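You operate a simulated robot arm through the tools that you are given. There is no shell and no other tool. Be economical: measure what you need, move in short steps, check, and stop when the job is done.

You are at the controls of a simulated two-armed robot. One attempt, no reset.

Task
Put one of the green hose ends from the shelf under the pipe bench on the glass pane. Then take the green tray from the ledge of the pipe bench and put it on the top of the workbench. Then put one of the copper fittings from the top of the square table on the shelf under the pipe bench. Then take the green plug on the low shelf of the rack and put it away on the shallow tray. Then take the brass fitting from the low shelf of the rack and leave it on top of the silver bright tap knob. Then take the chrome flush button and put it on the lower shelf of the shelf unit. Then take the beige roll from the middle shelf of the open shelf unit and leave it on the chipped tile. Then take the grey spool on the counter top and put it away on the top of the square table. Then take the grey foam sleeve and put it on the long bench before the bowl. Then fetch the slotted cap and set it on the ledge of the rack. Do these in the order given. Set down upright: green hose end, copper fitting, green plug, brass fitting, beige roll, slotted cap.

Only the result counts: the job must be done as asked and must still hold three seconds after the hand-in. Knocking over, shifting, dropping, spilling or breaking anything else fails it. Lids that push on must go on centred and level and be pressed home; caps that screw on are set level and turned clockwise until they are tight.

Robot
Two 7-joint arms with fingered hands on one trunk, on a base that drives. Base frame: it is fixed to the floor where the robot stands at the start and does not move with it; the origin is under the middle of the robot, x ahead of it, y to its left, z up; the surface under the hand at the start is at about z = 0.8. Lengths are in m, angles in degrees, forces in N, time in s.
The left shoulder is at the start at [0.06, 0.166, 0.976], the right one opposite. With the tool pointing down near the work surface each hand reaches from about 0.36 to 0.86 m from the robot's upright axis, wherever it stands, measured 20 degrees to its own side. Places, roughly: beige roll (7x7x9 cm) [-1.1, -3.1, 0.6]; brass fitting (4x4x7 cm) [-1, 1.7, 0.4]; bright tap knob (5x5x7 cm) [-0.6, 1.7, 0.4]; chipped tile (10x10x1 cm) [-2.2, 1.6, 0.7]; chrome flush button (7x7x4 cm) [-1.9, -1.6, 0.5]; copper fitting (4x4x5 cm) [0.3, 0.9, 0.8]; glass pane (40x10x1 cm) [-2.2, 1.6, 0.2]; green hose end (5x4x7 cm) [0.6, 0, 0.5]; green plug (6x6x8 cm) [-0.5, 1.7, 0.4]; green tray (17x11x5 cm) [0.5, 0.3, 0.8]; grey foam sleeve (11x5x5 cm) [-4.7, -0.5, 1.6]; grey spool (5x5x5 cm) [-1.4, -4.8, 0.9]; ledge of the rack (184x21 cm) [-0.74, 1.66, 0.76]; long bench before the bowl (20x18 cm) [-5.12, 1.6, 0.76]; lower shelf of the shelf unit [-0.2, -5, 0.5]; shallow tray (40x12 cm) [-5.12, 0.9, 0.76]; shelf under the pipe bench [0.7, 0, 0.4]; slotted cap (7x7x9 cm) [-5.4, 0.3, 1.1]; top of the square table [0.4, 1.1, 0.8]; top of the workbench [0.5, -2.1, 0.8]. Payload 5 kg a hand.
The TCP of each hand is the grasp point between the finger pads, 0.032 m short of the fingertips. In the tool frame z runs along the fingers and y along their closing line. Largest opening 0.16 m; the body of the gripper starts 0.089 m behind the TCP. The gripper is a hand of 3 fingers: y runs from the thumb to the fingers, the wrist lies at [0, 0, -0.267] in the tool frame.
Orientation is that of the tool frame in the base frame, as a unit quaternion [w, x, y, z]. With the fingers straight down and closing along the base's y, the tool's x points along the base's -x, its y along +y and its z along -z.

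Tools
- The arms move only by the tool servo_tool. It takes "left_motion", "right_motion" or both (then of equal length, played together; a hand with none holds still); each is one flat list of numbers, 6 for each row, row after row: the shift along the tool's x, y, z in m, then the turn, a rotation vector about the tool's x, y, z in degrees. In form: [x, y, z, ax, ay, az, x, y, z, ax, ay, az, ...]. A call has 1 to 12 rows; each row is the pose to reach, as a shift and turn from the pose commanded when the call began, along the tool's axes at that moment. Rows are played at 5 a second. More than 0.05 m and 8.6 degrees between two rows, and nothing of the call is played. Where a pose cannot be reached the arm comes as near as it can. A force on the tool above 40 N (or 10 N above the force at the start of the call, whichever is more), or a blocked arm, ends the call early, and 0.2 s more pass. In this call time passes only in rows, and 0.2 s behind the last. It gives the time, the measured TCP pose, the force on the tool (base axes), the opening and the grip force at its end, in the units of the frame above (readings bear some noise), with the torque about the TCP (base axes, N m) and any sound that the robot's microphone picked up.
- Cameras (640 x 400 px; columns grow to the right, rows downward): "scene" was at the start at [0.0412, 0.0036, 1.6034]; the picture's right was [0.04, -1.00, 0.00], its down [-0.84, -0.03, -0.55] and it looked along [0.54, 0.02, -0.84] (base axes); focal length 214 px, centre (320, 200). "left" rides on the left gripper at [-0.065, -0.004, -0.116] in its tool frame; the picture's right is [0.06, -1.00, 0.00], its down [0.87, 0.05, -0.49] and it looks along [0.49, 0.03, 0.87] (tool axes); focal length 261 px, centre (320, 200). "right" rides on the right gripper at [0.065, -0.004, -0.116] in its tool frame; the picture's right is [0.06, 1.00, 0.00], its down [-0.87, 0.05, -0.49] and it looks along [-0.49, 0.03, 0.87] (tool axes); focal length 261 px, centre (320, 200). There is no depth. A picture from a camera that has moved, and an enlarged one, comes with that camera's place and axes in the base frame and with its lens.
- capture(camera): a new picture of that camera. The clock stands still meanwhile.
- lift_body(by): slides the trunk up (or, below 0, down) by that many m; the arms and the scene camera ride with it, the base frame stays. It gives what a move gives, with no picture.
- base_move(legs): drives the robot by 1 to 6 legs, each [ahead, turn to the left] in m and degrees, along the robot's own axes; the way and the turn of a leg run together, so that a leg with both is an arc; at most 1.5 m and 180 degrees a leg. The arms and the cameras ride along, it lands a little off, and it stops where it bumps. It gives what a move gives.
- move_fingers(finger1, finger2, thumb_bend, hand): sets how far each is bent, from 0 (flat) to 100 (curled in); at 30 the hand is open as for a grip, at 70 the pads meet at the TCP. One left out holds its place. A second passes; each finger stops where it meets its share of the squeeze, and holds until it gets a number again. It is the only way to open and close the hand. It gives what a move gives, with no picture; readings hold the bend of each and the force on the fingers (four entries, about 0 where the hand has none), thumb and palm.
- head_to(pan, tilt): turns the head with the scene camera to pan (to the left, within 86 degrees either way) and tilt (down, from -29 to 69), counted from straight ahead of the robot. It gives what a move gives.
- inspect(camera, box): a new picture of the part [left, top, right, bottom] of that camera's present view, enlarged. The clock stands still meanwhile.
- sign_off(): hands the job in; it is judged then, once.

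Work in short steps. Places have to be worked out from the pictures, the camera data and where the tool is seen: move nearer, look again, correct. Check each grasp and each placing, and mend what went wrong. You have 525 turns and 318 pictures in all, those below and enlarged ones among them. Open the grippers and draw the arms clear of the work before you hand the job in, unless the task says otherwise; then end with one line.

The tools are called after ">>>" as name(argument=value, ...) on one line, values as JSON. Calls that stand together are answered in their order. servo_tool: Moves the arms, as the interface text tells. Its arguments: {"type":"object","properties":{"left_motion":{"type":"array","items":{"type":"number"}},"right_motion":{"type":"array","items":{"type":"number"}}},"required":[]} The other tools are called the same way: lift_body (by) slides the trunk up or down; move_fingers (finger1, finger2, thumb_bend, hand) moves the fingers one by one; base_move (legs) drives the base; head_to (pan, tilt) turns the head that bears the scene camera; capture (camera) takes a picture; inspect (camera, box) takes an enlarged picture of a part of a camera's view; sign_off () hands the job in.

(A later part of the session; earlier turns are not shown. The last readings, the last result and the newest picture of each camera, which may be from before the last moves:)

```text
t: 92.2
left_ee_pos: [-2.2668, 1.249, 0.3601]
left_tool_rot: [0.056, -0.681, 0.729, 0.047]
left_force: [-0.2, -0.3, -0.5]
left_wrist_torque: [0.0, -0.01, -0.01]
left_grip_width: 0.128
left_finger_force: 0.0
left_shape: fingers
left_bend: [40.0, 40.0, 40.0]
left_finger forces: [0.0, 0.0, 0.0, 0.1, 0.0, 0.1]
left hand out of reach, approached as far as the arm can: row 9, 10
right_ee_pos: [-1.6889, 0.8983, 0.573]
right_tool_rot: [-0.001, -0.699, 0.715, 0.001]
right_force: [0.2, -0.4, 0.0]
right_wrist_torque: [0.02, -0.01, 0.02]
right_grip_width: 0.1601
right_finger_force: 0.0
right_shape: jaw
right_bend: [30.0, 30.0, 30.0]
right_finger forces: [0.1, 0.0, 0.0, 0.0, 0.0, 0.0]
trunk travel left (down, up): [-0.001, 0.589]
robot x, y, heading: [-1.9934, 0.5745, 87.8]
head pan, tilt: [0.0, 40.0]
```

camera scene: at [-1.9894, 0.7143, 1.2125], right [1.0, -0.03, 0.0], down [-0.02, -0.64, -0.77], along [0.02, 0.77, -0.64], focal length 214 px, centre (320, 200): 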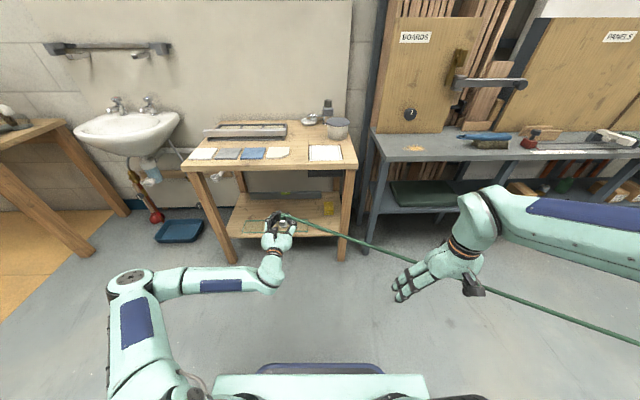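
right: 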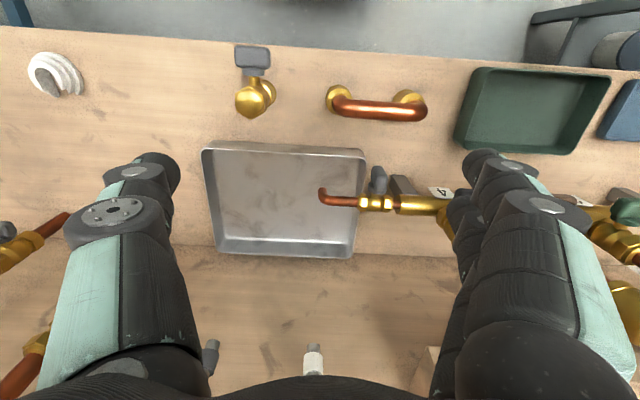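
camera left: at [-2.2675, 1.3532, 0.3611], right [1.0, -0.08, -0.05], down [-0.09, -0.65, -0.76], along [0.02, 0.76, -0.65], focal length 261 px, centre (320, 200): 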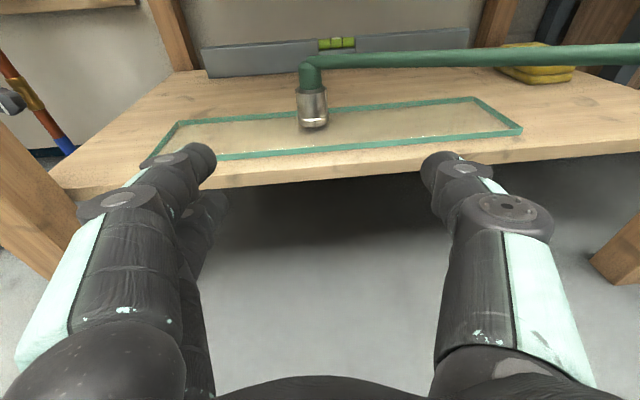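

Pull the left hand in closer and finish leveling, then raise the trunk.

>>> servo_tool(left_motion=[0.04, 0, -0.01, 0, 2, 0, 0.08, 0, -0.02, 0, 4, 0, 0.12, 0, -0.03, 0, 6, 0, 0.16, 0, -0.04, 0, 7, 0, 0.2, 0, -0.05, 0, 8, 0])

>>> lift_body(by=0.4)

>>> lift_body(by=0.15)

>>> base_move(legs=[[0, -88]])

>>> head_to(pan=0, tilt=30)

>>> capture(camera="scene")

```text
t: 93.3
left_ee_pos: [-2.2819, 1.043, 0.3847]
left_tool_rot: [0.005, -0.683, 0.731, 0.0]
left_force: [0.0, 0.8, -0.7]
left_wrist_torque: [-0.02, 0.01, 0.01]
left_grip_width: 0.128
left_finger_force: 0.0
left_shape: fingers
left_bend: [40.0, 40.0, 40.0]
left_finger forces: [0.0, 0.1, 0.0, 0.0, 0.0, 0.1]
right_ee_pos: [-1.6881, 0.8982, 0.5727]
right_tool_rot: [0.0, -0.699, 0.715, 0.0]
right_force: [0.3, -0.2, -0.2]
right_wrist_torque: [-0.01, -0.02, -0.05]
right_grip_width: 0.16
right_finger_force: 0.1
right_shape: jaw
right_bend: [30.0, 30.0, 30.0]
right_finger forces: [0.0, 0.0, 0.1, 0.0, 0.0, 0.0]
trunk travel left (down, up): [-0.001, 0.589]
robot x, y, heading: [-1.9986, 0.5732, 88.1]
head pan, tilt: [0.0, 40.0]
```

```text
t: 97.2
left_ee_pos: [-2.2837, 1.0435, 0.7841]
left_tool_rot: [0.006, -0.682, 0.731, 0.001]
left_force: [0.0, -0.4, 0.5]
left_wrist_torque: [0.02, 0.01, 0.03]
left_grip_width: 0.1282
left_finger_force: 0.0
left_shape: fingers
left_bend: [40.0, 40.0, 40.0]
left_finger forces: [0.0, 0.0, 0.0, 0.0, 0.0, 0.1]
right_ee_pos: [-1.6875, 0.8983, 0.9733]
right_tool_rot: [0.0, -0.698, 0.716, -0.001]
right_force: [0.5, -0.5, 0.9]
right_wrist_torque: [-0.01, -0.02, -0.02]
right_grip_width: 0.1599
right_finger_force: 0.0
right_shape: jaw
right_bend: [30.0, 30.0, 30.0]
right_finger forces: [0.0, 0.0, 0.0, 0.0, 0.0, 0.0]
trunk travel left (down, up): [-0.401, 0.189]
robot x, y, heading: [-1.9953, 0.5804, 87.8]
head pan, tilt: [0.0, 40.0]
```

```text
t: 98.9
left_ee_pos: [-2.2827, 1.0418, 0.9342]
left_tool_rot: [0.005, -0.683, 0.731, 0.0]
left_force: [0.1, 0.5, -0.5]
left_wrist_torque: [-0.03, -0.02, 0.02]
left_grip_width: 0.1279
left_finger_force: 0.2
left_shape: fingers
left_bend: [40.0, 40.0, 40.0]
left_finger forces: [0.1, 0.0, 0.1, 0.0, 0.0, 0.1]
right_ee_pos: [-1.6883, 0.8974, 1.1236]
right_tool_rot: [0.0, -0.699, 0.715, 0.0]
right_force: [0.7, 0.5, 0.6]
right_wrist_torque: [0.01, -0.01, 0.0]
right_grip_width: 0.1597
right_finger_force: 0.1
right_shape: jaw
right_bend: [30.0, 30.0, 30.0]
right_finger forces: [0.0, 0.1, 0.0, 0.0, 0.0, 0.0]
trunk travel left (down, up): [-0.551, 0.039]
robot x, y, heading: [-1.9957, 0.58, 87.9]
head pan, tilt: [0.0, 40.0]
```

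```text
t: 103.2
left_ee_pos: [-1.5365, 0.8735, 0.934]
left_tool_rot: [0.003, 0.025, 1.0, -0.004]
left_force: [-0.1, 0.4, 0.0]
left_wrist_torque: [-0.03, 0.01, 0.0]
left_grip_width: 0.1279
left_finger_force: 0.1
left_shape: fingers
left_bend: [40.0, 40.0, 40.0]
left_finger forces: [0.1, 0.0, 0.1, 0.0, 0.0, 0.0]
right_ee_pos: [-1.6704, 0.2765, 1.1242]
right_tool_rot: [0.0, 0.003, 1.0, 0.0]
right_force: [-0.2, -0.5, 0.3]
right_wrist_torque: [0.02, -0.02, 0.01]
right_grip_width: 0.1598
right_finger_force: 0.1
right_shape: jaw
right_bend: [30.0, 30.0, 30.0]
right_finger forces: [0.1, 0.0, 0.0, 0.0, 0.0, 0.0]
trunk travel left (down, up): [-0.551, 0.039]
robot x, y, heading: [-1.9935, 0.5768, -1.1]
head pan, tilt: [0.0, 40.0]
```

```text
t: 104.0
left_ee_pos: [-1.5366, 0.8738, 0.9343]
left_tool_rot: [0.003, 0.026, 1.0, -0.004]
left_force: [-0.5, -0.1, 0.9]
left_wrist_torque: [0.02, -0.01, 0.02]
left_grip_width: 0.1283
left_finger_force: 0.2
left_shape: fingers
left_bend: [40.0, 40.0, 40.0]
left_finger forces: [0.0, 0.0, 0.0, 0.0, 0.0, 0.0]
right_ee_pos: [-1.6714, 0.2758, 1.123]
right_tool_rot: [-0.001, 0.004, 1.0, 0.0]
right_force: [-0.5, -0.3, 0.3]
right_wrist_torque: [0.01, -0.05, 0.04]
right_grip_width: 0.1599
right_finger_force: 0.1
right_shape: jaw
right_bend: [30.0, 30.0, 30.0]
right_finger forces: [0.0, 0.0, 0.1, 0.0, 0.1, 0.1]
trunk travel left (down, up): [-0.551, 0.039]
robot x, y, heading: [-1.9949, 0.577, -1.1]
head pan, tilt: [0.0, 30.0]
```

```text
273 pictures are left
camera scene: at [-1.9342, 0.5783, 1.6678], right [-0.02, -1.0, 0.0], down [-0.5, 0.01, -0.87], along [0.87, -0.02, -0.5], focal length 214 px, centre (320, 200)
```

scene: 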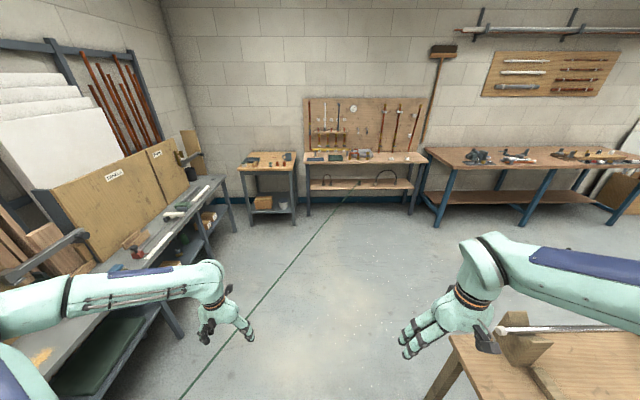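

Drive back to the pipe bench.

>>> base_move(legs=[[1.2, 0], [0, -36], [0.7, 0], [0, 37]])

>>> head_to(pan=10, tilt=45)

>>> capture(camera="scene")

```text
t: 117.2
left_ee_pos: [0.2224, 0.4257, 0.9324]
left_tool_rot: [0.004, 0.01, 1.0, -0.004]
left_force: [0.1, 0.5, -0.2]
left_wrist_torque: [-0.03, 0.02, 0.02]
left_grip_width: 0.1281
left_finger_force: 0.1
left_shape: fingers
left_bend: [40.0, 40.0, 40.0]
left_finger forces: [0.1, 0.1, 0.1, 0.0, 0.0, 0.0]
right_ee_pos: [0.1091, -0.1757, 1.1236]
right_tool_rot: [0.0, -0.014, 1.0, 0.0]
right_force: [-0.6, 0.1, 0.5]
right_wrist_torque: [-0.03, 0.04, -0.04]
right_grip_width: 0.1599
right_finger_force: 0.0
right_shape: jaw
right_bend: [30.0, 30.0, 30.0]
right_finger forces: [0.0, 0.0, 0.0, 0.1, 0.0, 0.0]
trunk travel left (down, up): [-0.551, 0.039]
robot x, y, heading: [-0.2243, 0.1117, 0.7]
head pan, tilt: [0.0, 30.0]
```

```text
t: 118.0
left_ee_pos: [0.2234, 0.4254, 0.9349]
left_tool_rot: [0.004, 0.01, 1.0, -0.003]
left_force: [-0.3, -0.7, 0.2]
left_wrist_torque: [-0.05, 0.03, 0.01]
left_grip_width: 0.1279
left_finger_force: 0.1
left_shape: fingers
left_bend: [40.0, 40.0, 40.0]
left_finger forces: [0.1, 0.0, 0.1, 0.1, 0.1, 0.0]
right_ee_pos: [0.1093, -0.1754, 1.1236]
right_tool_rot: [0.0, -0.014, 1.0, 0.0]
right_force: [0.8, 0.1, -0.1]
right_wrist_torque: [-0.01, 0.03, 0.01]
right_grip_width: 0.1599
right_finger_force: 0.1
right_shape: jaw
right_bend: [30.0, 30.0, 30.0]
right_finger forces: [0.0, 0.1, 0.1, 0.0, 0.0, 0.0]
trunk travel left (down, up): [-0.551, 0.039]
robot x, y, heading: [-0.2257, 0.1131, 1.1]
head pan, tilt: [10.0, 45.0]
```

```text
272 pictures are left
camera scene: at [-0.175, 0.1306, 1.6453], right [0.19, -0.98, 0.0], down [-0.69, -0.13, -0.71], along [0.69, 0.13, -0.71], focal length 214 px, centre (320, 200)
```

scene: 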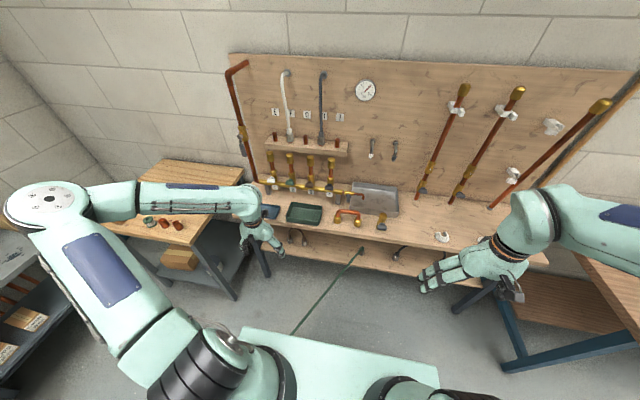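

Zoom on the tray.

>>> inspect(camera="scene", box=[240, 170, 400, 270])

```text
4.00 times, centred on (320, 220) of scene
camera zoom: at [-0.175, 0.1306, 1.6453], right [0.19, -0.98, 0.0], down [-0.69, -0.13, -0.71], along [0.69, 0.13, -0.71], focal length 858 px, centre (320, 120)
```

zoom: 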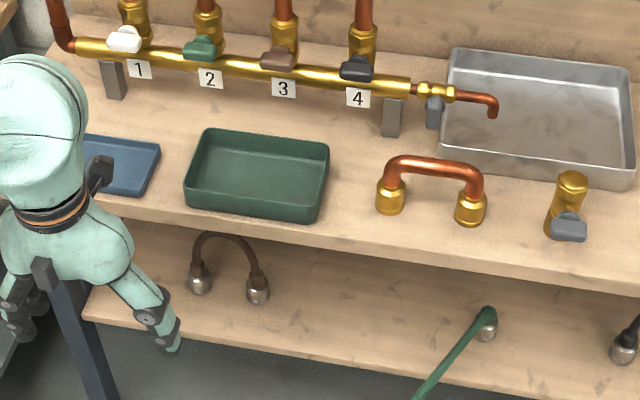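

Tray centre ≈ (0.50, 0.336), rim z≈0.85, long side along y. I'll raise the left hand and yaw it 90° so it closes along x.

>>> servo_tool(left_motion=[0, 0, -0.01, 0, 0, 8.2, 0, 0, -0.02, 0, 0, 16.4, 0, 0, -0.03, 0, 0, 24.6, 0, 0, -0.04, 0, 0, 32.8, 0, 0, -0.05, 0, 0, 41, 0, 0, -0.06, 0, 0, 49.2, 0, 0, -0.07, 0, 0, 57.4, 0, 0, -0.08, 0, 0, 65.6, 0, 0, -0.09, 0, 0, 73.8, 0, 0, -0.1, 0, 0, 82, 0, 0, -0.1, 0, 0, 90])

```text
t: 120.4
left_ee_pos: [0.2218, 0.4271, 1.0343]
left_tool_rot: [0.006, 0.714, 0.7, 0.0]
left_force: [-0.2, 0.2, 0.3]
left_wrist_torque: [0.0, -0.02, 0.01]
left_grip_width: 0.1278
left_finger_force: 0.1
left_shape: fingers
left_bend: [40.0, 40.0, 40.0]
left_finger forces: [0.0, 0.2, 0.0, 0.0, 0.0, 0.0]
right_ee_pos: [0.1089, -0.1763, 1.1236]
right_tool_rot: [0.001, -0.014, 1.0, 0.0]
right_force: [0.2, 0.4, -1.1]
right_wrist_torque: [0.0, -0.02, 0.01]
right_grip_width: 0.16
right_finger_force: 0.1
right_shape: jaw
right_bend: [30.0, 30.0, 30.0]
right_finger forces: [0.0, 0.0, 0.0, 0.0, 0.1, 0.0]
trunk travel left (down, up): [-0.551, 0.039]
robot x, y, heading: [-0.2294, 0.1138, 0.9]
head pan, tilt: [10.0, 45.0]
```

Drive ahead 0.12 and move the hand over the tray.

>>> base_move(legs=[[0.12, 0]])

>>> servo_tool(left_motion=[-0.022, 0.04, 0, 0, 0, 0, -0.044, 0.08, 0, 0, 0, 0, -0.067, 0.12, 0, 0, 0, 0, -0.09, 0.158, 0, 0, 0, 0])

>>> capture(camera="left")

>>> inspect(camera="scene", box=[200, 150, 400, 275])

```text
t: 121.6
left_ee_pos: [0.3437, 0.4279, 1.0333]
left_tool_rot: [0.005, 0.713, 0.701, -0.001]
left_force: [0.1, -0.6, -0.1]
left_wrist_torque: [-0.04, 0.06, 0.0]
left_grip_width: 0.1281
left_finger_force: 0.2
left_shape: fingers
left_bend: [40.0, 40.0, 40.0]
left_finger forces: [0.1, 0.1, 0.0, 0.0, 0.0, 0.0]
right_ee_pos: [0.2302, -0.1738, 1.1231]
right_tool_rot: [-0.001, -0.014, 1.0, 0.0]
right_force: [1.3, 0.5, 0.3]
right_wrist_torque: [0.0, 0.04, 0.0]
right_grip_width: 0.1598
right_finger_force: 0.2
right_shape: jaw
right_bend: [30.0, 30.0, 30.0]
right_finger forces: [0.0, 0.0, 0.0, 0.0, 0.0, 0.1]
trunk travel left (down, up): [-0.551, 0.039]
robot x, y, heading: [-0.1057, 0.1162, 1.0]
head pan, tilt: [10.0, 45.0]
```

```text
t: 122.6
left_ee_pos: [0.4297, 0.3782, 1.0375]
left_tool_rot: [0.006, 0.714, 0.7, 0.001]
left_force: [-0.3, 0.0, -0.1]
left_wrist_torque: [0.01, 0.02, 0.0]
left_grip_width: 0.1285
left_finger_force: 0.1
left_shape: fingers
left_bend: [40.0, 40.0, 40.0]
left_finger forces: [0.1, 0.1, 0.0, 0.0, 0.0, 0.0]
left hand out of reach, approached as far as the arm can: row 3, 4
right_ee_pos: [0.2278, -0.1747, 1.1238]
right_tool_rot: [0.0, -0.014, 1.0, 0.0]
right_force: [-1.0, 0.3, -0.7]
right_wrist_torque: [0.01, 0.03, -0.01]
right_grip_width: 0.16
right_finger_force: 0.1
right_shape: jaw
right_bend: [30.0, 30.0, 30.0]
right_finger forces: [0.1, 0.0, 0.0, 0.0, 0.0, 0.1]
trunk travel left (down, up): [-0.551, 0.039]
robot x, y, heading: [-0.1068, 0.1143, 1.0]
head pan, tilt: [10.0, 45.0]
```

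```text
270 pictures are left
camera left: at [0.4254, 0.3135, 1.1528], right [-1.0, 0.08, -0.01], down [0.07, 0.87, 0.49], along [0.05, 0.48, -0.87], focal length 261 px, centre (320, 200)
```

left: 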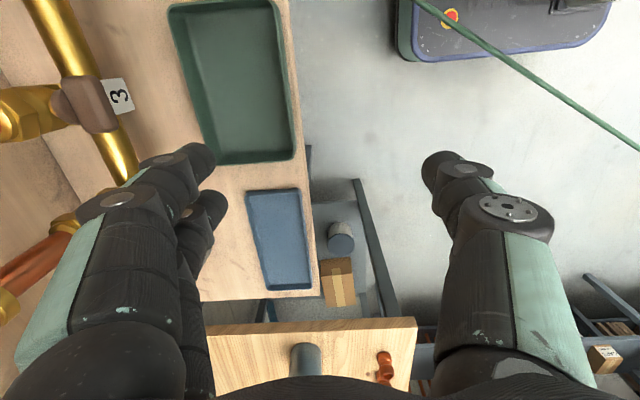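

```text
3.20 times, centred on (300, 212) of scene
camera zoom: at [-0.0559, 0.1318, 1.6452], right [0.19, -0.98, 0.0], down [-0.69, -0.13, -0.71], along [0.69, 0.13, -0.71], focal length 686 px, centre (384, 160)
```

zoom: 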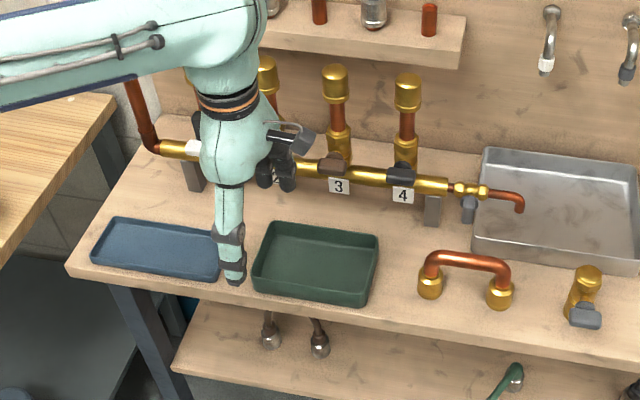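

Tray centre ≈ (0.51, 0.335). The arm is at its inward limit, so I use the base: turn right 4° and go ahead 6 cm.

>>> base_move(legs=[[0, -4], [0.062, 0]])

>>> servo_tool(left_motion=[0, 0, 0.03, 0, 0, -5, 0, 0, 0.06, 0, 0, -5])

>>> capture(camera="left")

```text
t: 124.0
left_ee_pos: [0.5118, 0.3354, 1.0353]
left_tool_rot: [0.005, 0.738, 0.675, 0.0]
left_force: [0.2, -0.3, -0.6]
left_wrist_torque: [-0.02, 0.04, 0.02]
left_grip_width: 0.1284
left_finger_force: 0.0
left_shape: fingers
left_bend: [40.0, 40.0, 40.0]
left_finger forces: [0.0, 0.0, 0.0, 0.1, 0.0, 0.0]
right_ee_pos: [0.2704, -0.2012, 1.1237]
right_tool_rot: [-0.001, 0.021, 1.0, 0.001]
right_force: [0.5, -0.5, 0.2]
right_wrist_torque: [-0.02, 0.05, -0.03]
right_grip_width: 0.1596
right_finger_force: 0.0
right_shape: jaw
right_bend: [30.0, 30.0, 30.0]
right_finger forces: [0.0, 0.0, 0.0, 0.0, 0.0, 0.0]
trunk travel left (down, up): [-0.551, 0.039]
robot x, y, heading: [-0.0464, 0.1152, -3.6]
head pan, tilt: [10.0, 45.0]
```

```text
t: 124.6
left_ee_pos: [0.5082, 0.3348, 0.9761]
left_tool_rot: [0.006, 0.708, 0.706, 0.0]
left_force: [-0.1, -0.2, 0.7]
left_wrist_torque: [0.0, 0.03, 0.01]
left_grip_width: 0.1285
left_finger_force: 0.1
left_shape: fingers
left_bend: [40.0, 40.0, 40.0]
left_finger forces: [0.1, 0.0, 0.1, 0.0, 0.1, 0.0]
right_ee_pos: [0.2688, -0.2014, 1.1238]
right_tool_rot: [0.0, 0.023, 1.0, 0.0]
right_force: [-0.3, 0.2, 0.0]
right_wrist_torque: [-0.01, -0.04, 0.0]
right_grip_width: 0.16
right_finger_force: 0.1
right_shape: jaw
right_bend: [30.0, 30.0, 30.0]
right_finger forces: [0.1, 0.0, 0.0, 0.0, 0.0, 0.0]
trunk travel left (down, up): [-0.551, 0.039]
robot x, y, heading: [-0.0464, 0.1166, -3.0]
head pan, tilt: [10.0, 45.0]
```

```text
268 pictures are left
camera left: at [0.5044, 0.2692, 1.0922], right [-1.0, 0.06, -0.01], down [0.05, 0.87, 0.48], along [0.04, 0.48, -0.87], focal length 261 px, centre (320, 200)
```

left: 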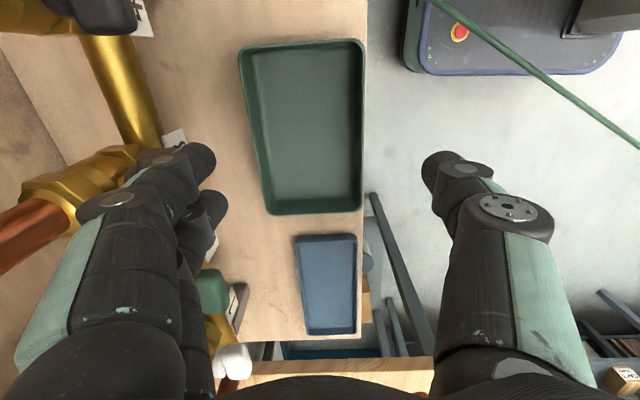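

Tray centre ≈ (0.522, 0.337). Open slightly more, correct x by 1.2 cm and descend to z≈0.86.

>>> move_fingers(hand="left", finger1=36, finger2=36, thumb_bend=36)

>>> servo_tool(left_motion=[0, 0.012, 0.03, 0, 0, 0, 0.001, 0.012, 0.06, 0, 0, 0, 0.002, 0.012, 0.09, 0, 0, 0, 0.002, 0.012, 0.115, 0, 0, 0])

>>> capture(camera="left")

>>> inspect(camera="scene", box=[200, 150, 400, 275])

```text
t: 125.6
left_ee_pos: [0.5089, 0.3332, 0.9756]
left_tool_rot: [0.006, 0.708, 0.707, -0.001]
left_force: [-4.1, -1.4, -1.7]
left_wrist_torque: [-0.01, 0.14, -0.05]
left_grip_width: 0.1405
left_finger_force: 2.5
left_shape: fingers
left_bend: [38.0, 38.0, 36.0]
left_finger forces: [2.2, 2.0, 0.1, 0.0, 0.0, 0.0]
right_ee_pos: [0.2685, -0.2013, 1.1237]
right_tool_rot: [0.0, 0.022, 1.0, 0.0]
right_force: [0.1, 0.3, 0.0]
right_wrist_torque: [0.02, 0.04, 0.01]
right_grip_width: 0.1598
right_finger_force: 0.1
right_shape: jaw
right_bend: [30.0, 30.0, 30.0]
right_finger forces: [0.0, 0.0, 0.1, 0.1, 0.0, 0.0]
trunk travel left (down, up): [-0.551, 0.039]
robot x, y, heading: [-0.047, 0.1123, -3.3]
head pan, tilt: [10.0, 45.0]
```

```text
t: 126.6
left_ee_pos: [0.5272, 0.3362, 0.8643]
left_tool_rot: [0.006, 0.708, 0.706, 0.001]
left_force: [-0.3, -0.9, 0.5]
left_wrist_torque: [0.0, 0.03, 0.0]
left_grip_width: 0.1439
left_finger_force: 0.1
left_shape: fingers
left_bend: [36.0, 36.0, 36.0]
left_finger forces: [0.0, 0.0, 0.0, 0.0, 0.0, 0.0]
right_ee_pos: [0.2688, -0.2008, 1.123]
right_tool_rot: [0.0, 0.022, 1.0, 0.0]
right_force: [0.6, 0.0, 0.6]
right_wrist_torque: [-0.01, 0.05, -0.03]
right_grip_width: 0.16
right_finger_force: 0.1
right_shape: jaw
right_bend: [30.0, 30.0, 30.0]
right_finger forces: [0.1, 0.0, 0.0, 0.0, 0.0, 0.0]
trunk travel left (down, up): [-0.551, 0.039]
robot x, y, heading: [-0.0437, 0.1126, -3.4]
head pan, tilt: [10.0, 45.0]
```

```text
267 pictures are left
camera left: at [0.5218, 0.2708, 0.9797], right [-1.0, 0.07, -0.01], down [0.05, 0.87, 0.49], along [0.04, 0.49, -0.87], focal length 261 px, centre (320, 200)
```

left: 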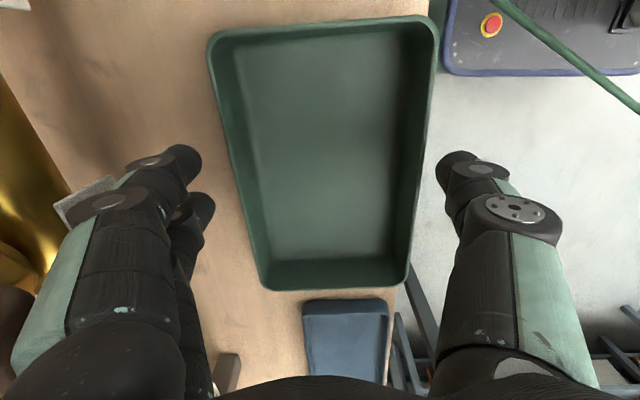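

```text
3.20 times, centred on (300, 212) of scene
camera zoom: at [0.0086, 0.1252, 1.6452], right [0.12, -0.99, 0.0], down [-0.7, -0.08, -0.71], along [0.7, 0.08, -0.71], focal length 686 px, centre (384, 160)
```

zoom: 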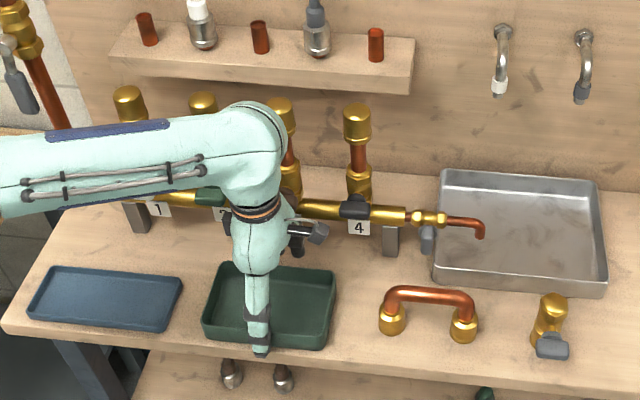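

Fingers straddle the tray. Lower 2 cm more and close.

>>> servo_tool(left_motion=[0, -0.004, 0.01, 0, 0, 0, 0, -0.004, 0.02, 0, 0, 0])

>>> move_fingers(hand="left", finger1=55, finger2=55, thumb_bend=55)

>>> capture(camera="left")

```text
t: 127.2
left_ee_pos: [0.5191, 0.3353, 0.844]
left_tool_rot: [0.007, 0.708, 0.706, 0.001]
left_force: [-0.8, -0.3, 0.2]
left_wrist_torque: [-0.04, 0.02, 0.0]
left_grip_width: 0.1436
left_finger_force: 0.1
left_shape: fingers
left_bend: [36.0, 36.0, 36.0]
left_finger forces: [0.0, 0.0, 0.0, 0.0, 0.0, 0.0]
right_ee_pos: [0.2684, -0.2011, 1.1234]
right_tool_rot: [0.001, 0.023, 1.0, -0.001]
right_force: [0.1, 0.1, -0.4]
right_wrist_torque: [0.02, -0.01, -0.03]
right_grip_width: 0.1598
right_finger_force: 0.1
right_shape: jaw
right_bend: [30.0, 30.0, 30.0]
right_finger forces: [0.0, 0.0, 0.1, 0.0, 0.0, 0.1]
trunk travel left (down, up): [-0.551, 0.039]
robot x, y, heading: [-0.0469, 0.1123, -3.0]
head pan, tilt: [10.0, 45.0]
```

```text
t: 128.2
left_ee_pos: [0.5187, 0.3357, 0.8415]
left_tool_rot: [0.005, 0.709, 0.706, 0.0]
left_force: [-0.3, 0.5, 1.0]
left_wrist_torque: [0.02, -0.11, -0.02]
left_grip_width: 0.1134
left_finger_force: 20.6
left_shape: fingers
left_bend: [42.0, 42.0, 50.0]
left_finger forces: [10.3, 10.3, 0.0, 0.0, 21.0, 0.0]
right_ee_pos: [0.268, -0.2011, 1.1228]
right_tool_rot: [0.0, 0.022, 1.0, 0.0]
right_force: [0.2, 0.6, 0.5]
right_wrist_torque: [0.03, 0.02, 0.01]
right_grip_width: 0.1598
right_finger_force: 0.0
right_shape: jaw
right_bend: [30.0, 30.0, 30.0]
right_finger forces: [0.0, 0.0, 0.1, 0.0, 0.0, 0.0]
trunk travel left (down, up): [-0.551, 0.039]
robot x, y, heading: [-0.0442, 0.1098, -3.6]
head pan, tilt: [10.0, 45.0]
```

```text
265 pictures are left
camera left: at [0.5146, 0.2706, 0.9594], right [-1.0, 0.07, -0.01], down [0.05, 0.87, 0.48], along [0.04, 0.48, -0.87], focal length 261 px, centre (320, 200)
```

left: 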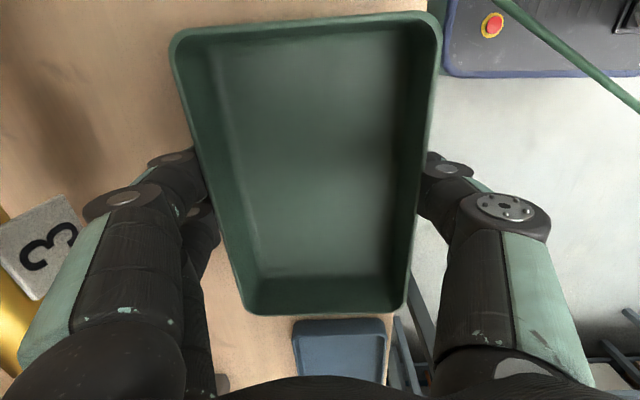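

Gripped firmly (20 N). Lift 4 cm while shifting slightly toward me (away from the valves), then back the base.

>>> servo_tool(left_motion=[0, 0, -0.02, 0, 0, 0, 0, -0.005, -0.04, 0, 0, 0, 0, -0.02, -0.05, 0, 0, 0])

>>> base_move(legs=[[-0.35, 0]])

>>> capture(camera="scene")

>>> capture(camera="left")

```text
t: 129.0
left_ee_pos: [0.4969, 0.3369, 0.8906]
left_tool_rot: [0.005, 0.708, 0.706, 0.0]
left_force: [0.2, 0.5, -2.1]
left_wrist_torque: [0.02, 0.0, 0.03]
left_grip_width: 0.1132
left_finger_force: 20.3
left_shape: fingers
left_bend: [42.0, 42.0, 50.0]
left_finger forces: [10.3, 10.3, 0.0, 0.0, 20.7, 0.1]
right_ee_pos: [0.269, -0.2015, 1.1233]
right_tool_rot: [0.0, 0.021, 1.0, 0.0]
right_force: [-0.2, 0.0, -0.4]
right_wrist_torque: [0.02, -0.03, 0.0]
right_grip_width: 0.1599
right_finger_force: 0.1
right_shape: jaw
right_bend: [30.0, 30.0, 30.0]
right_finger forces: [0.0, 0.1, 0.0, 0.0, 0.0, 0.0]
trunk travel left (down, up): [-0.551, 0.039]
robot x, y, heading: [-0.049, 0.1131, -3.1]
head pan, tilt: [10.0, 45.0]
```

```text
t: 131.3
left_ee_pos: [0.1478, 0.3526, 0.8907]
left_tool_rot: [0.005, 0.712, 0.702, 0.0]
left_force: [-0.1, -0.9, -1.6]
left_wrist_torque: [0.01, -0.01, 0.0]
left_grip_width: 0.1133
left_finger_force: 20.7
left_shape: fingers
left_bend: [42.0, 42.0, 50.0]
left_finger forces: [10.4, 10.3, 0.0, 0.0, 20.6, 0.0]
right_ee_pos: [-0.0861, -0.1832, 1.1234]
right_tool_rot: [0.0, 0.026, 1.0, 0.0]
right_force: [-0.6, 0.9, 1.0]
right_wrist_torque: [0.01, -0.02, 0.02]
right_grip_width: 0.1601
right_finger_force: 0.2
right_shape: jaw
right_bend: [30.0, 30.0, 30.0]
right_finger forces: [0.1, 0.0, 0.1, 0.0, 0.1, 0.0]
trunk travel left (down, up): [-0.551, 0.039]
robot x, y, heading: [-0.3956, 0.1337, -3.8]
head pan, tilt: [10.0, 45.0]
```

```text
264 pictures are left
camera scene: at [-0.3456, 0.1466, 1.6453], right [0.11, -0.99, 0.0], down [-0.7, -0.08, -0.71], along [0.7, 0.08, -0.71], focal length 214 px, centre (320, 200)
```

scene: 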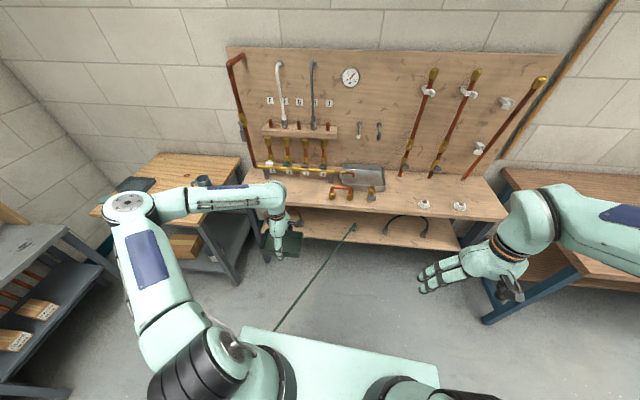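

```text
263 pictures are left
camera left: at [0.143, 0.2888, 1.0068], right [-1.0, 0.07, -0.01], down [0.06, 0.87, 0.48], along [0.04, 0.48, -0.87], focal length 261 px, centre (320, 200)
```

left: 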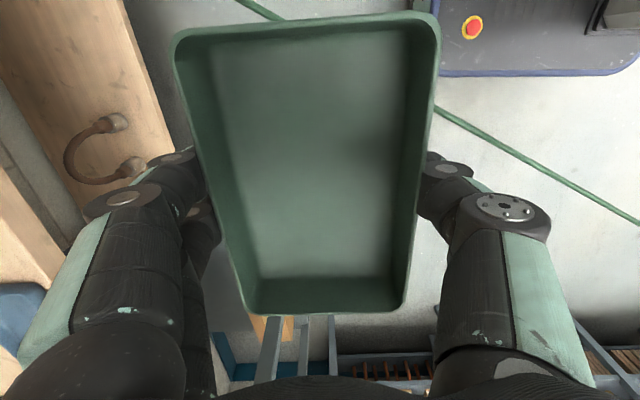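

Tray is held. Quick check that the manifold was not disturbed.

>>> inspect(camera="scene", box=[230, 110, 390, 210])

>>> head_to(pan=-60, tilt=35)

>>> capture(camera="scene")

```text
4.00 times, centred on (310, 160) of scene
camera zoom: at [-0.3456, 0.1466, 1.6453], right [0.11, -0.99, 0.0], down [-0.7, -0.08, -0.71], along [0.7, 0.08, -0.71], focal length 858 px, centre (360, 360)
```

zoom: 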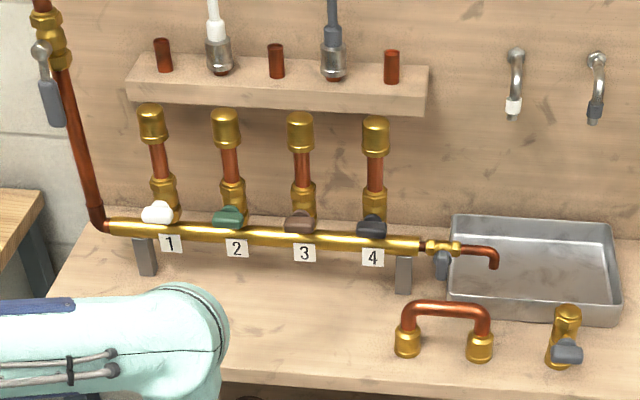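

```text
t: 132.7
left_ee_pos: [0.1483, 0.3536, 0.8903]
left_tool_rot: [0.005, 0.712, 0.702, -0.001]
left_force: [-0.1, 0.3, -2.0]
left_wrist_torque: [0.01, -0.01, -0.04]
left_grip_width: 0.1134
left_finger_force: 20.5
left_shape: fingers
left_bend: [42.0, 42.0, 50.0]
left_finger forces: [10.3, 10.4, 0.0, 0.1, 20.7, 0.0]
right_ee_pos: [-0.0858, -0.183, 1.1232]
right_tool_rot: [0.0, 0.026, 1.0, 0.0]
right_force: [0.2, 0.1, -0.5]
right_wrist_torque: [0.01, 0.03, 0.0]
right_grip_width: 0.1597
right_finger_force: 0.1
right_shape: jaw
right_bend: [30.0, 30.0, 30.0]
right_finger forces: [0.0, 0.0, 0.0, 0.0, 0.0, 0.1]
trunk travel left (down, up): [-0.551, 0.039]
robot x, y, heading: [-0.3977, 0.1332, -3.6]
head pan, tilt: [-60.0, 35.0]
```

```text
261 pictures are left
camera scene: at [-0.3863, 0.0588, 1.66], right [-0.9, -0.44, 0.0], down [-0.25, 0.51, -0.82], along [0.36, -0.73, -0.57], focal length 214 px, centre (320, 200)
```

scene: 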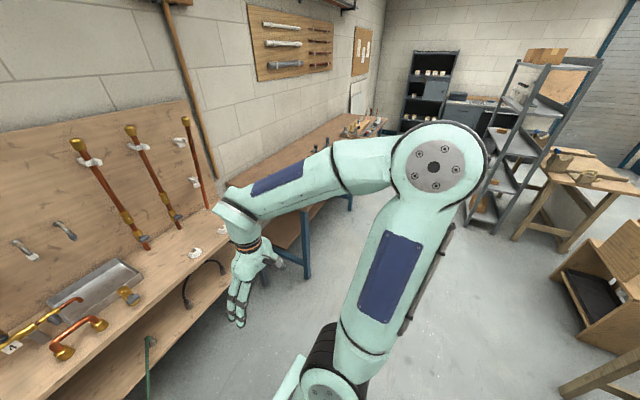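

Manifold fine. Drive: turn right 86°, go 2.2 m, turn back to face the workbench.

>>> base_move(legs=[[0, -86.5], [1.2, 0], [1.0, 0]])

>>> base_move(legs=[[0, 90]])

>>> head_to(pan=0, tilt=40)

>>> capture(camera="scene")

```text
t: 147.1
left_ee_pos: [-0.0748, -2.5391, 0.8896]
left_tool_rot: [0.004, 0.999, 0.042, -0.004]
left_force: [-0.4, -0.4, -1.9]
left_wrist_torque: [-0.02, -0.02, 0.0]
left_grip_width: 0.1128
left_finger_force: 19.3
left_shape: fingers
left_bend: [42.0, 42.0, 50.0]
left_finger forces: [9.7, 9.8, 0.1, 0.0, 19.3, 0.1]
right_ee_pos: [-0.6295, -2.358, 1.1226]
right_tool_rot: [0.0, 0.69, 0.723, -0.001]
right_force: [-0.4, 0.2, -0.7]
right_wrist_torque: [0.0, -0.02, 0.02]
right_grip_width: 0.1598
right_finger_force: 0.0
right_shape: jaw
right_bend: [30.0, 30.0, 30.0]
right_finger forces: [0.0, 0.1, 0.0, 0.0, 0.0, 0.0]
trunk travel left (down, up): [-0.551, 0.039]
robot x, y, heading: [-0.3464, -2.0173, -88.4]
head pan, tilt: [-60.0, 35.0]
```

```text
t: 149.2
left_ee_pos: [0.1173, -2.3661, 0.8926]
left_tool_rot: [0.005, 0.965, 0.263, -0.014]
left_force: [-4.5, -0.1, 2.4]
left_wrist_torque: [-0.15, -0.06, -0.21]
left_grip_width: 0.1173
left_finger_force: 20.6
left_shape: fingers
left_bend: [43.0, 41.0, 49.0]
left_finger forces: [9.2, 10.8, 0.1, 0.1, 21.6, 0.0]
right_ee_pos: [-0.4494, -2.4486, 1.1237]
right_tool_rot: [0.001, 0.507, 0.862, 0.0]
right_force: [-0.2, 0.9, -0.7]
right_wrist_torque: [-0.04, -0.02, 0.04]
right_grip_width: 0.1599
right_finger_force: 0.0
right_shape: jaw
right_bend: [30.0, 30.0, 30.0]
right_finger forces: [0.0, 0.0, 0.0, 0.0, 0.0, 0.0]
trunk travel left (down, up): [-0.551, 0.039]
robot x, y, heading: [-0.3447, -2.0166, -62.0]
head pan, tilt: [-60.0, 35.0]
stopped in leg 1: the force on the tool passed its limit at 64 N (the readings are from after the stop); the commanded pose is now the measured one
```

```text
t: 150.5
left_ee_pos: [0.1178, -2.3668, 0.8937]
left_tool_rot: [0.006, 0.965, 0.263, -0.013]
left_force: [-8.4, 0.9, 2.6]
left_wrist_torque: [-0.16, 0.09, -0.36]
left_grip_width: 0.1175
left_finger_force: 21.0
left_shape: fingers
left_bend: [43.0, 41.0, 49.0]
left_finger forces: [9.0, 10.4, 0.1, 0.0, 22.5, 0.0]
right_ee_pos: [-0.4495, -2.4484, 1.1237]
right_tool_rot: [0.0, 0.508, 0.861, 0.0]
right_force: [0.4, -0.6, 1.2]
right_wrist_torque: [0.02, -0.02, 0.01]
right_grip_width: 0.1597
right_finger_force: 0.0
right_shape: jaw
right_bend: [30.0, 30.0, 30.0]
right_finger forces: [0.1, 0.0, 0.0, 0.0, 0.0, 0.1]
trunk travel left (down, up): [-0.551, 0.039]
robot x, y, heading: [-0.3452, -2.0199, -62.3]
head pan, tilt: [0.0, 40.0]
```

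```text
260 pictures are left
camera scene: at [-0.3189, -2.0656, 1.6525], right [-0.89, -0.46, 0.0], down [-0.3, 0.57, -0.77], along [0.36, -0.68, -0.64], focal length 214 px, centre (320, 200)
```

scene: 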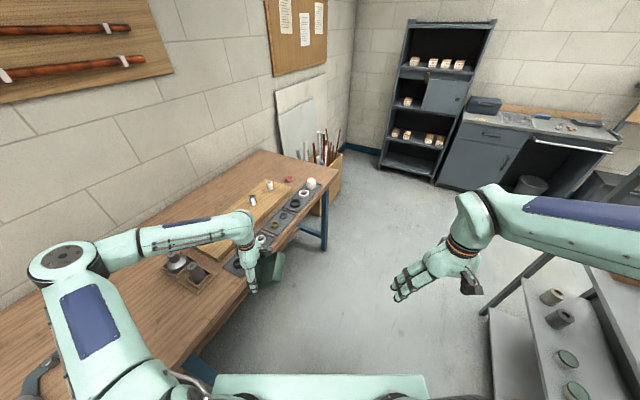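

The tray bumped something at the workbench edge. Turn back right and look.

>>> base_move(legs=[[0, -14]])

>>> inspect(camera="scene", box=[120, 130, 360, 280])

>>> capture(camera="left")

```text
t: 151.7
left_ee_pos: [0.025, -2.4662, 0.8923]
left_tool_rot: [0.005, 0.989, 0.148, -0.013]
left_force: [0.1, -0.1, -0.8]
left_wrist_torque: [0.05, -0.14, 0.02]
left_grip_width: 0.1175
left_finger_force: 20.3
left_shape: fingers
left_bend: [42.0, 41.0, 49.0]
left_finger forces: [9.3, 11.3, 0.0, 0.0, 20.6, 0.0]
right_ee_pos: [-0.5466, -2.4132, 1.1228]
right_tool_rot: [0.0, 0.606, 0.795, 0.0]
right_force: [-0.3, -0.6, -0.5]
right_wrist_torque: [0.01, -0.04, 0.0]
right_grip_width: 0.1598
right_finger_force: 0.0
right_shape: jaw
right_bend: [30.0, 30.0, 30.0]
right_finger forces: [0.0, 0.0, 0.0, 0.0, 0.0, 0.1]
trunk travel left (down, up): [-0.551, 0.039]
robot x, y, heading: [-0.3427, -2.0164, -75.7]
head pan, tilt: [0.0, 40.0]
```

```text
2.67 times, centred on (240, 205) of scene
camera zoom: at [-0.331, -2.0708, 1.6525], right [-0.97, -0.24, 0.0], down [-0.16, 0.62, -0.77], along [0.19, -0.74, -0.64], focal length 572 px, centre (533, 187)
```

zoom: 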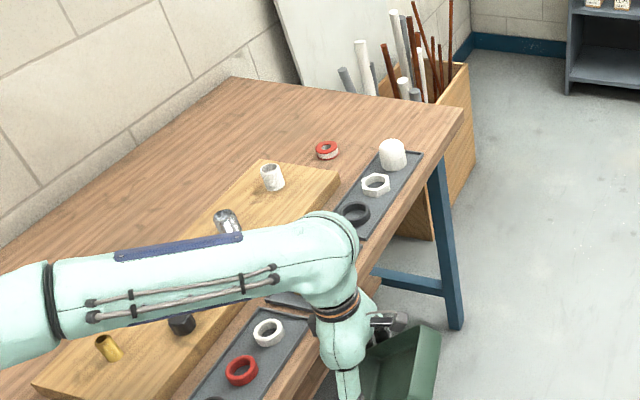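

```text
258 pictures are left
camera left: at [-0.0358, -2.4809, 1.0104], right [-0.23, 0.97, -0.01], down [0.86, 0.21, 0.47], along [0.46, 0.1, -0.88], focal length 261 px, centre (320, 200)
```

left: 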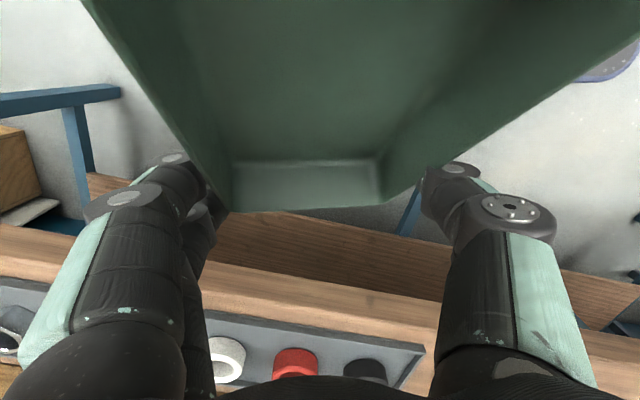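

The tray corner caught the bench edge and tilted in the grip, still held. Raise the hand well above the bench first.

>>> servo_tool(left_motion=[0, 0, -0.04, 0, 0, 0, 0, 0, -0.08, 0, 0, 0, 0, 0, -0.12, 0, 0, 0, 0, 0, -0.15, 0, 0, 0])

>>> lift_body(by=0.035)

>>> head_to(pan=75, tilt=45)

>>> capture(camera="scene")

>>> head_to(pan=20, tilt=50)

>>> capture(camera="scene")

```text
t: 152.7
left_ee_pos: [0.026, -2.4668, 1.046]
left_tool_rot: [0.005, 0.989, 0.147, -0.013]
left_force: [0.1, 0.1, -2.6]
left_wrist_torque: [0.01, -0.08, 0.02]
left_grip_width: 0.1171
left_finger_force: 20.2
left_shape: fingers
left_bend: [42.0, 41.0, 49.0]
left_finger forces: [9.2, 11.3, 0.0, 0.0, 20.6, 0.0]
right_ee_pos: [-0.5475, -2.4113, 1.1232]
right_tool_rot: [0.0, 0.605, 0.796, 0.001]
right_force: [0.7, -0.1, -0.2]
right_wrist_torque: [0.0, 0.01, -0.02]
right_grip_width: 0.1598
right_finger_force: 0.1
right_shape: jaw
right_bend: [30.0, 30.0, 30.0]
right_finger forces: [0.1, 0.0, 0.1, 0.0, 0.0, 0.1]
trunk travel left (down, up): [-0.551, 0.039]
robot x, y, heading: [-0.3434, -2.0167, -76.0]
head pan, tilt: [0.0, 40.0]
```

```text
t: 153.5
left_ee_pos: [0.0256, -2.4666, 1.0805]
left_tool_rot: [0.005, 0.989, 0.148, -0.013]
left_force: [0.3, 0.0, -1.3]
left_wrist_torque: [0.03, -0.07, 0.02]
left_grip_width: 0.1172
left_finger_force: 20.4
left_shape: fingers
left_bend: [42.0, 41.0, 49.0]
left_finger forces: [9.1, 11.3, 0.0, 0.0, 20.6, 0.0]
right_ee_pos: [-0.5471, -2.4122, 1.1587]
right_tool_rot: [0.0, 0.606, 0.795, 0.0]
right_force: [-1.1, 0.4, -0.1]
right_wrist_torque: [0.03, 0.02, -0.01]
right_grip_width: 0.1602
right_finger_force: 0.1
right_shape: jaw
right_bend: [30.0, 30.0, 30.0]
right_finger forces: [0.0, 0.1, 0.0, 0.0, 0.1, 0.1]
trunk travel left (down, up): [-0.586, 0.004]
robot x, y, heading: [-0.3436, -2.0228, -76.0]
head pan, tilt: [0.0, 40.0]
```

```text
t: 155.0
left_ee_pos: [0.029, -2.4672, 1.0805]
left_tool_rot: [0.006, 0.989, 0.147, -0.014]
left_force: [-0.5, -0.1, -1.3]
left_wrist_torque: [-0.02, -0.05, -0.04]
left_grip_width: 0.117
left_finger_force: 20.3
left_shape: fingers
left_bend: [42.0, 41.0, 49.0]
left_finger forces: [9.2, 11.4, 0.0, 0.0, 20.6, 0.0]
right_ee_pos: [-0.5468, -2.4134, 1.1576]
right_tool_rot: [0.0, 0.606, 0.795, 0.0]
right_force: [-0.7, -1.3, 0.5]
right_wrist_torque: [0.0, -0.02, 0.02]
right_grip_width: 0.1599
right_finger_force: 0.0
right_shape: jaw
right_bend: [30.0, 30.0, 30.0]
right_finger forces: [0.1, 0.0, 0.1, 0.0, 0.0, 0.0]
trunk travel left (down, up): [-0.586, 0.004]
robot x, y, heading: [-0.3446, -2.0161, -75.8]
head pan, tilt: [75.0, 45.0]
```

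```text
257 pictures are left
camera scene: at [-0.2694, -1.9894, 1.6802], right [-0.02, -1.0, 0.0], down [-0.71, 0.01, -0.71], along [0.71, -0.01, -0.71], focal length 214 px, centre (320, 200)
```

scene: 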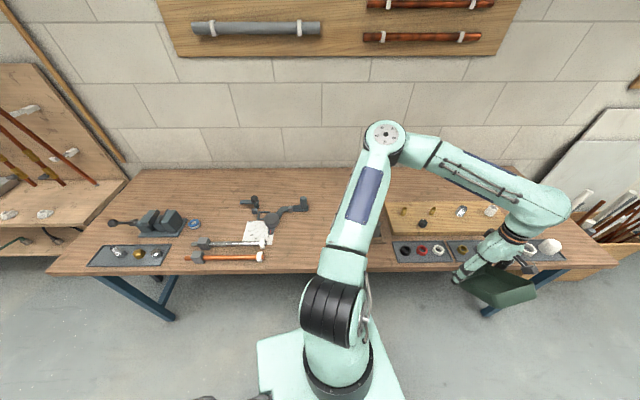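

```text
t: 156.2
left_ee_pos: [0.0278, -2.4659, 1.0805]
left_tool_rot: [0.005, 0.989, 0.148, -0.013]
left_force: [-0.3, -0.4, -1.6]
left_wrist_torque: [-0.01, -0.09, -0.02]
left_grip_width: 0.1169
left_finger_force: 20.7
left_shape: fingers
left_bend: [42.0, 41.0, 49.0]
left_finger forces: [9.2, 11.3, 0.0, 0.1, 20.6, 0.0]
right_ee_pos: [-0.5471, -2.413, 1.1577]
right_tool_rot: [0.0, 0.606, 0.796, 0.0]
right_force: [-0.2, -0.3, 0.0]
right_wrist_torque: [0.0, 0.02, 0.01]
right_grip_width: 0.1599
right_finger_force: 0.0
right_shape: jaw
right_bend: [30.0, 30.0, 30.0]
right_finger forces: [0.0, 0.1, 0.0, 0.0, 0.1, 0.0]
trunk travel left (down, up): [-0.586, 0.004]
robot x, y, heading: [-0.3453, -2.0191, -76.0]
head pan, tilt: [20.0, 50.0]
```

```text
256 pictures are left
camera scene: at [-0.3074, -2.0518, 1.6733], right [-0.83, -0.56, 0.0], down [-0.43, 0.63, -0.64], along [0.36, -0.53, -0.77], focal length 214 px, centre (320, 200)
```

scene: 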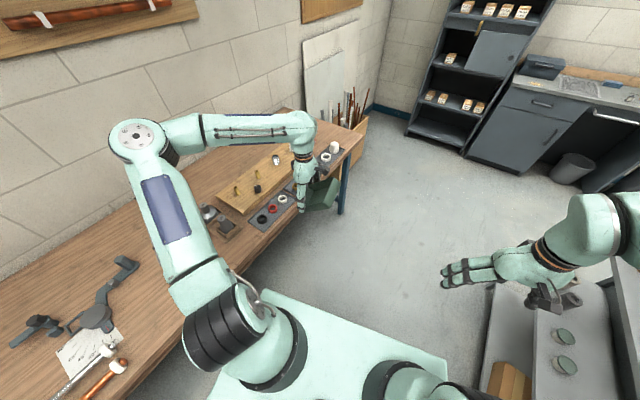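

Free spot on the workbench ≈ (0.36, −2.03). With the hand at z≈1.08, turn left 51° to heading −25°, and look.

>>> base_move(legs=[[-0.05, 51]])

>>> head_to(pan=10, tilt=55)

>>> capture(camera="scene")

>>> capture(camera="left")

```text
t: 158.9
left_ee_pos: [0.2075, -1.9841, 1.081]
left_tool_rot: [0.01, 0.835, 0.55, -0.01]
left_force: [-0.3, -0.5, -1.1]
left_wrist_torque: [0.07, -0.06, -0.01]
left_grip_width: 0.117
left_finger_force: 20.1
left_shape: fingers
left_bend: [42.0, 41.0, 49.0]
left_finger forces: [9.1, 11.3, 0.0, 0.0, 20.3, 0.0]
right_ee_pos: [-0.2041, -2.3897, 1.1582]
right_tool_rot: [0.0, 0.215, 0.977, -0.001]
right_force: [0.4, 0.8, 0.0]
right_wrist_torque: [0.01, 0.03, -0.01]
right_grip_width: 0.1599
right_finger_force: 0.2
right_shape: jaw
right_bend: [30.0, 30.0, 30.0]
right_finger forces: [0.0, 0.1, 0.0, 0.0, 0.0, 0.0]
trunk travel left (down, up): [-0.586, 0.004]
robot x, y, heading: [-0.3758, -1.9789, -26.0]
head pan, tilt: [20.0, 50.0]
```

```text
t: 159.7
left_ee_pos: [0.2089, -1.9854, 1.0807]
left_tool_rot: [0.01, 0.834, 0.552, -0.01]
left_force: [0.1, -0.3, -1.6]
left_wrist_torque: [0.06, -0.04, -0.02]
left_grip_width: 0.1166
left_finger_force: 20.0
left_shape: fingers
left_bend: [42.0, 41.0, 49.0]
left_finger forces: [9.1, 11.1, 0.0, 0.0, 20.4, 0.1]
right_ee_pos: [-0.2048, -2.3898, 1.158]
right_tool_rot: [0.001, 0.214, 0.977, 0.0]
right_force: [0.2, 1.5, 0.2]
right_wrist_torque: [0.04, 0.01, 0.02]
right_grip_width: 0.1599
right_finger_force: 0.1
right_shape: jaw
right_bend: [30.0, 30.0, 30.0]
right_finger forces: [0.1, 0.1, 0.0, 0.0, 0.0, 0.0]
trunk travel left (down, up): [-0.586, 0.004]
robot x, y, heading: [-0.3712, -1.9817, -26.2]
head pan, tilt: [10.0, 55.0]
```

```text
255 pictures are left
camera scene: at [-0.3315, -1.9858, 1.6668], right [-0.28, -0.96, 0.0], down [-0.79, 0.23, -0.57], along [0.55, -0.16, -0.82], focal length 214 px, centre (320, 200)
```

scene: 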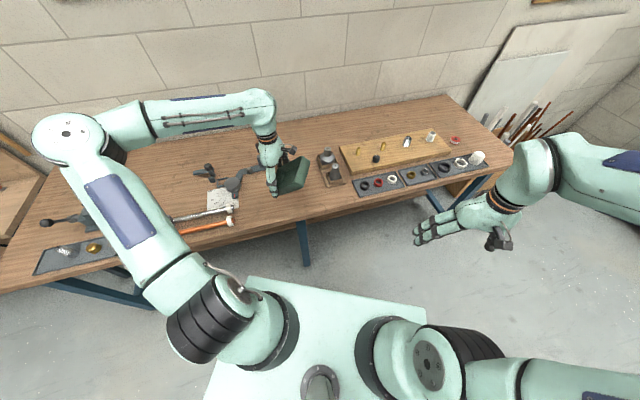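

```text
254 pictures are left
camera left: at [0.1805, -2.041, 1.1983], right [-0.89, 0.45, -0.01], down [0.39, 0.79, 0.47], along [0.22, 0.41, -0.88], focal length 261 px, centre (320, 200)
```

left: 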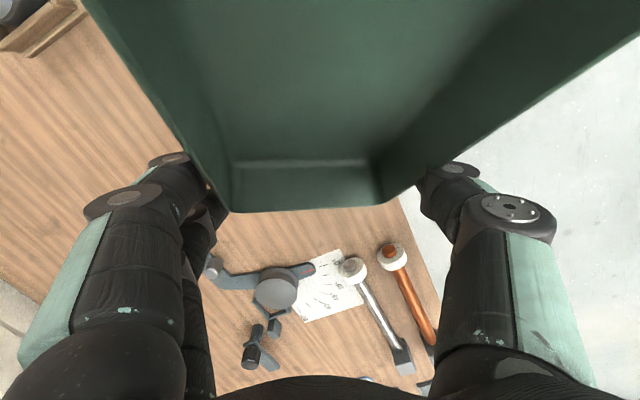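

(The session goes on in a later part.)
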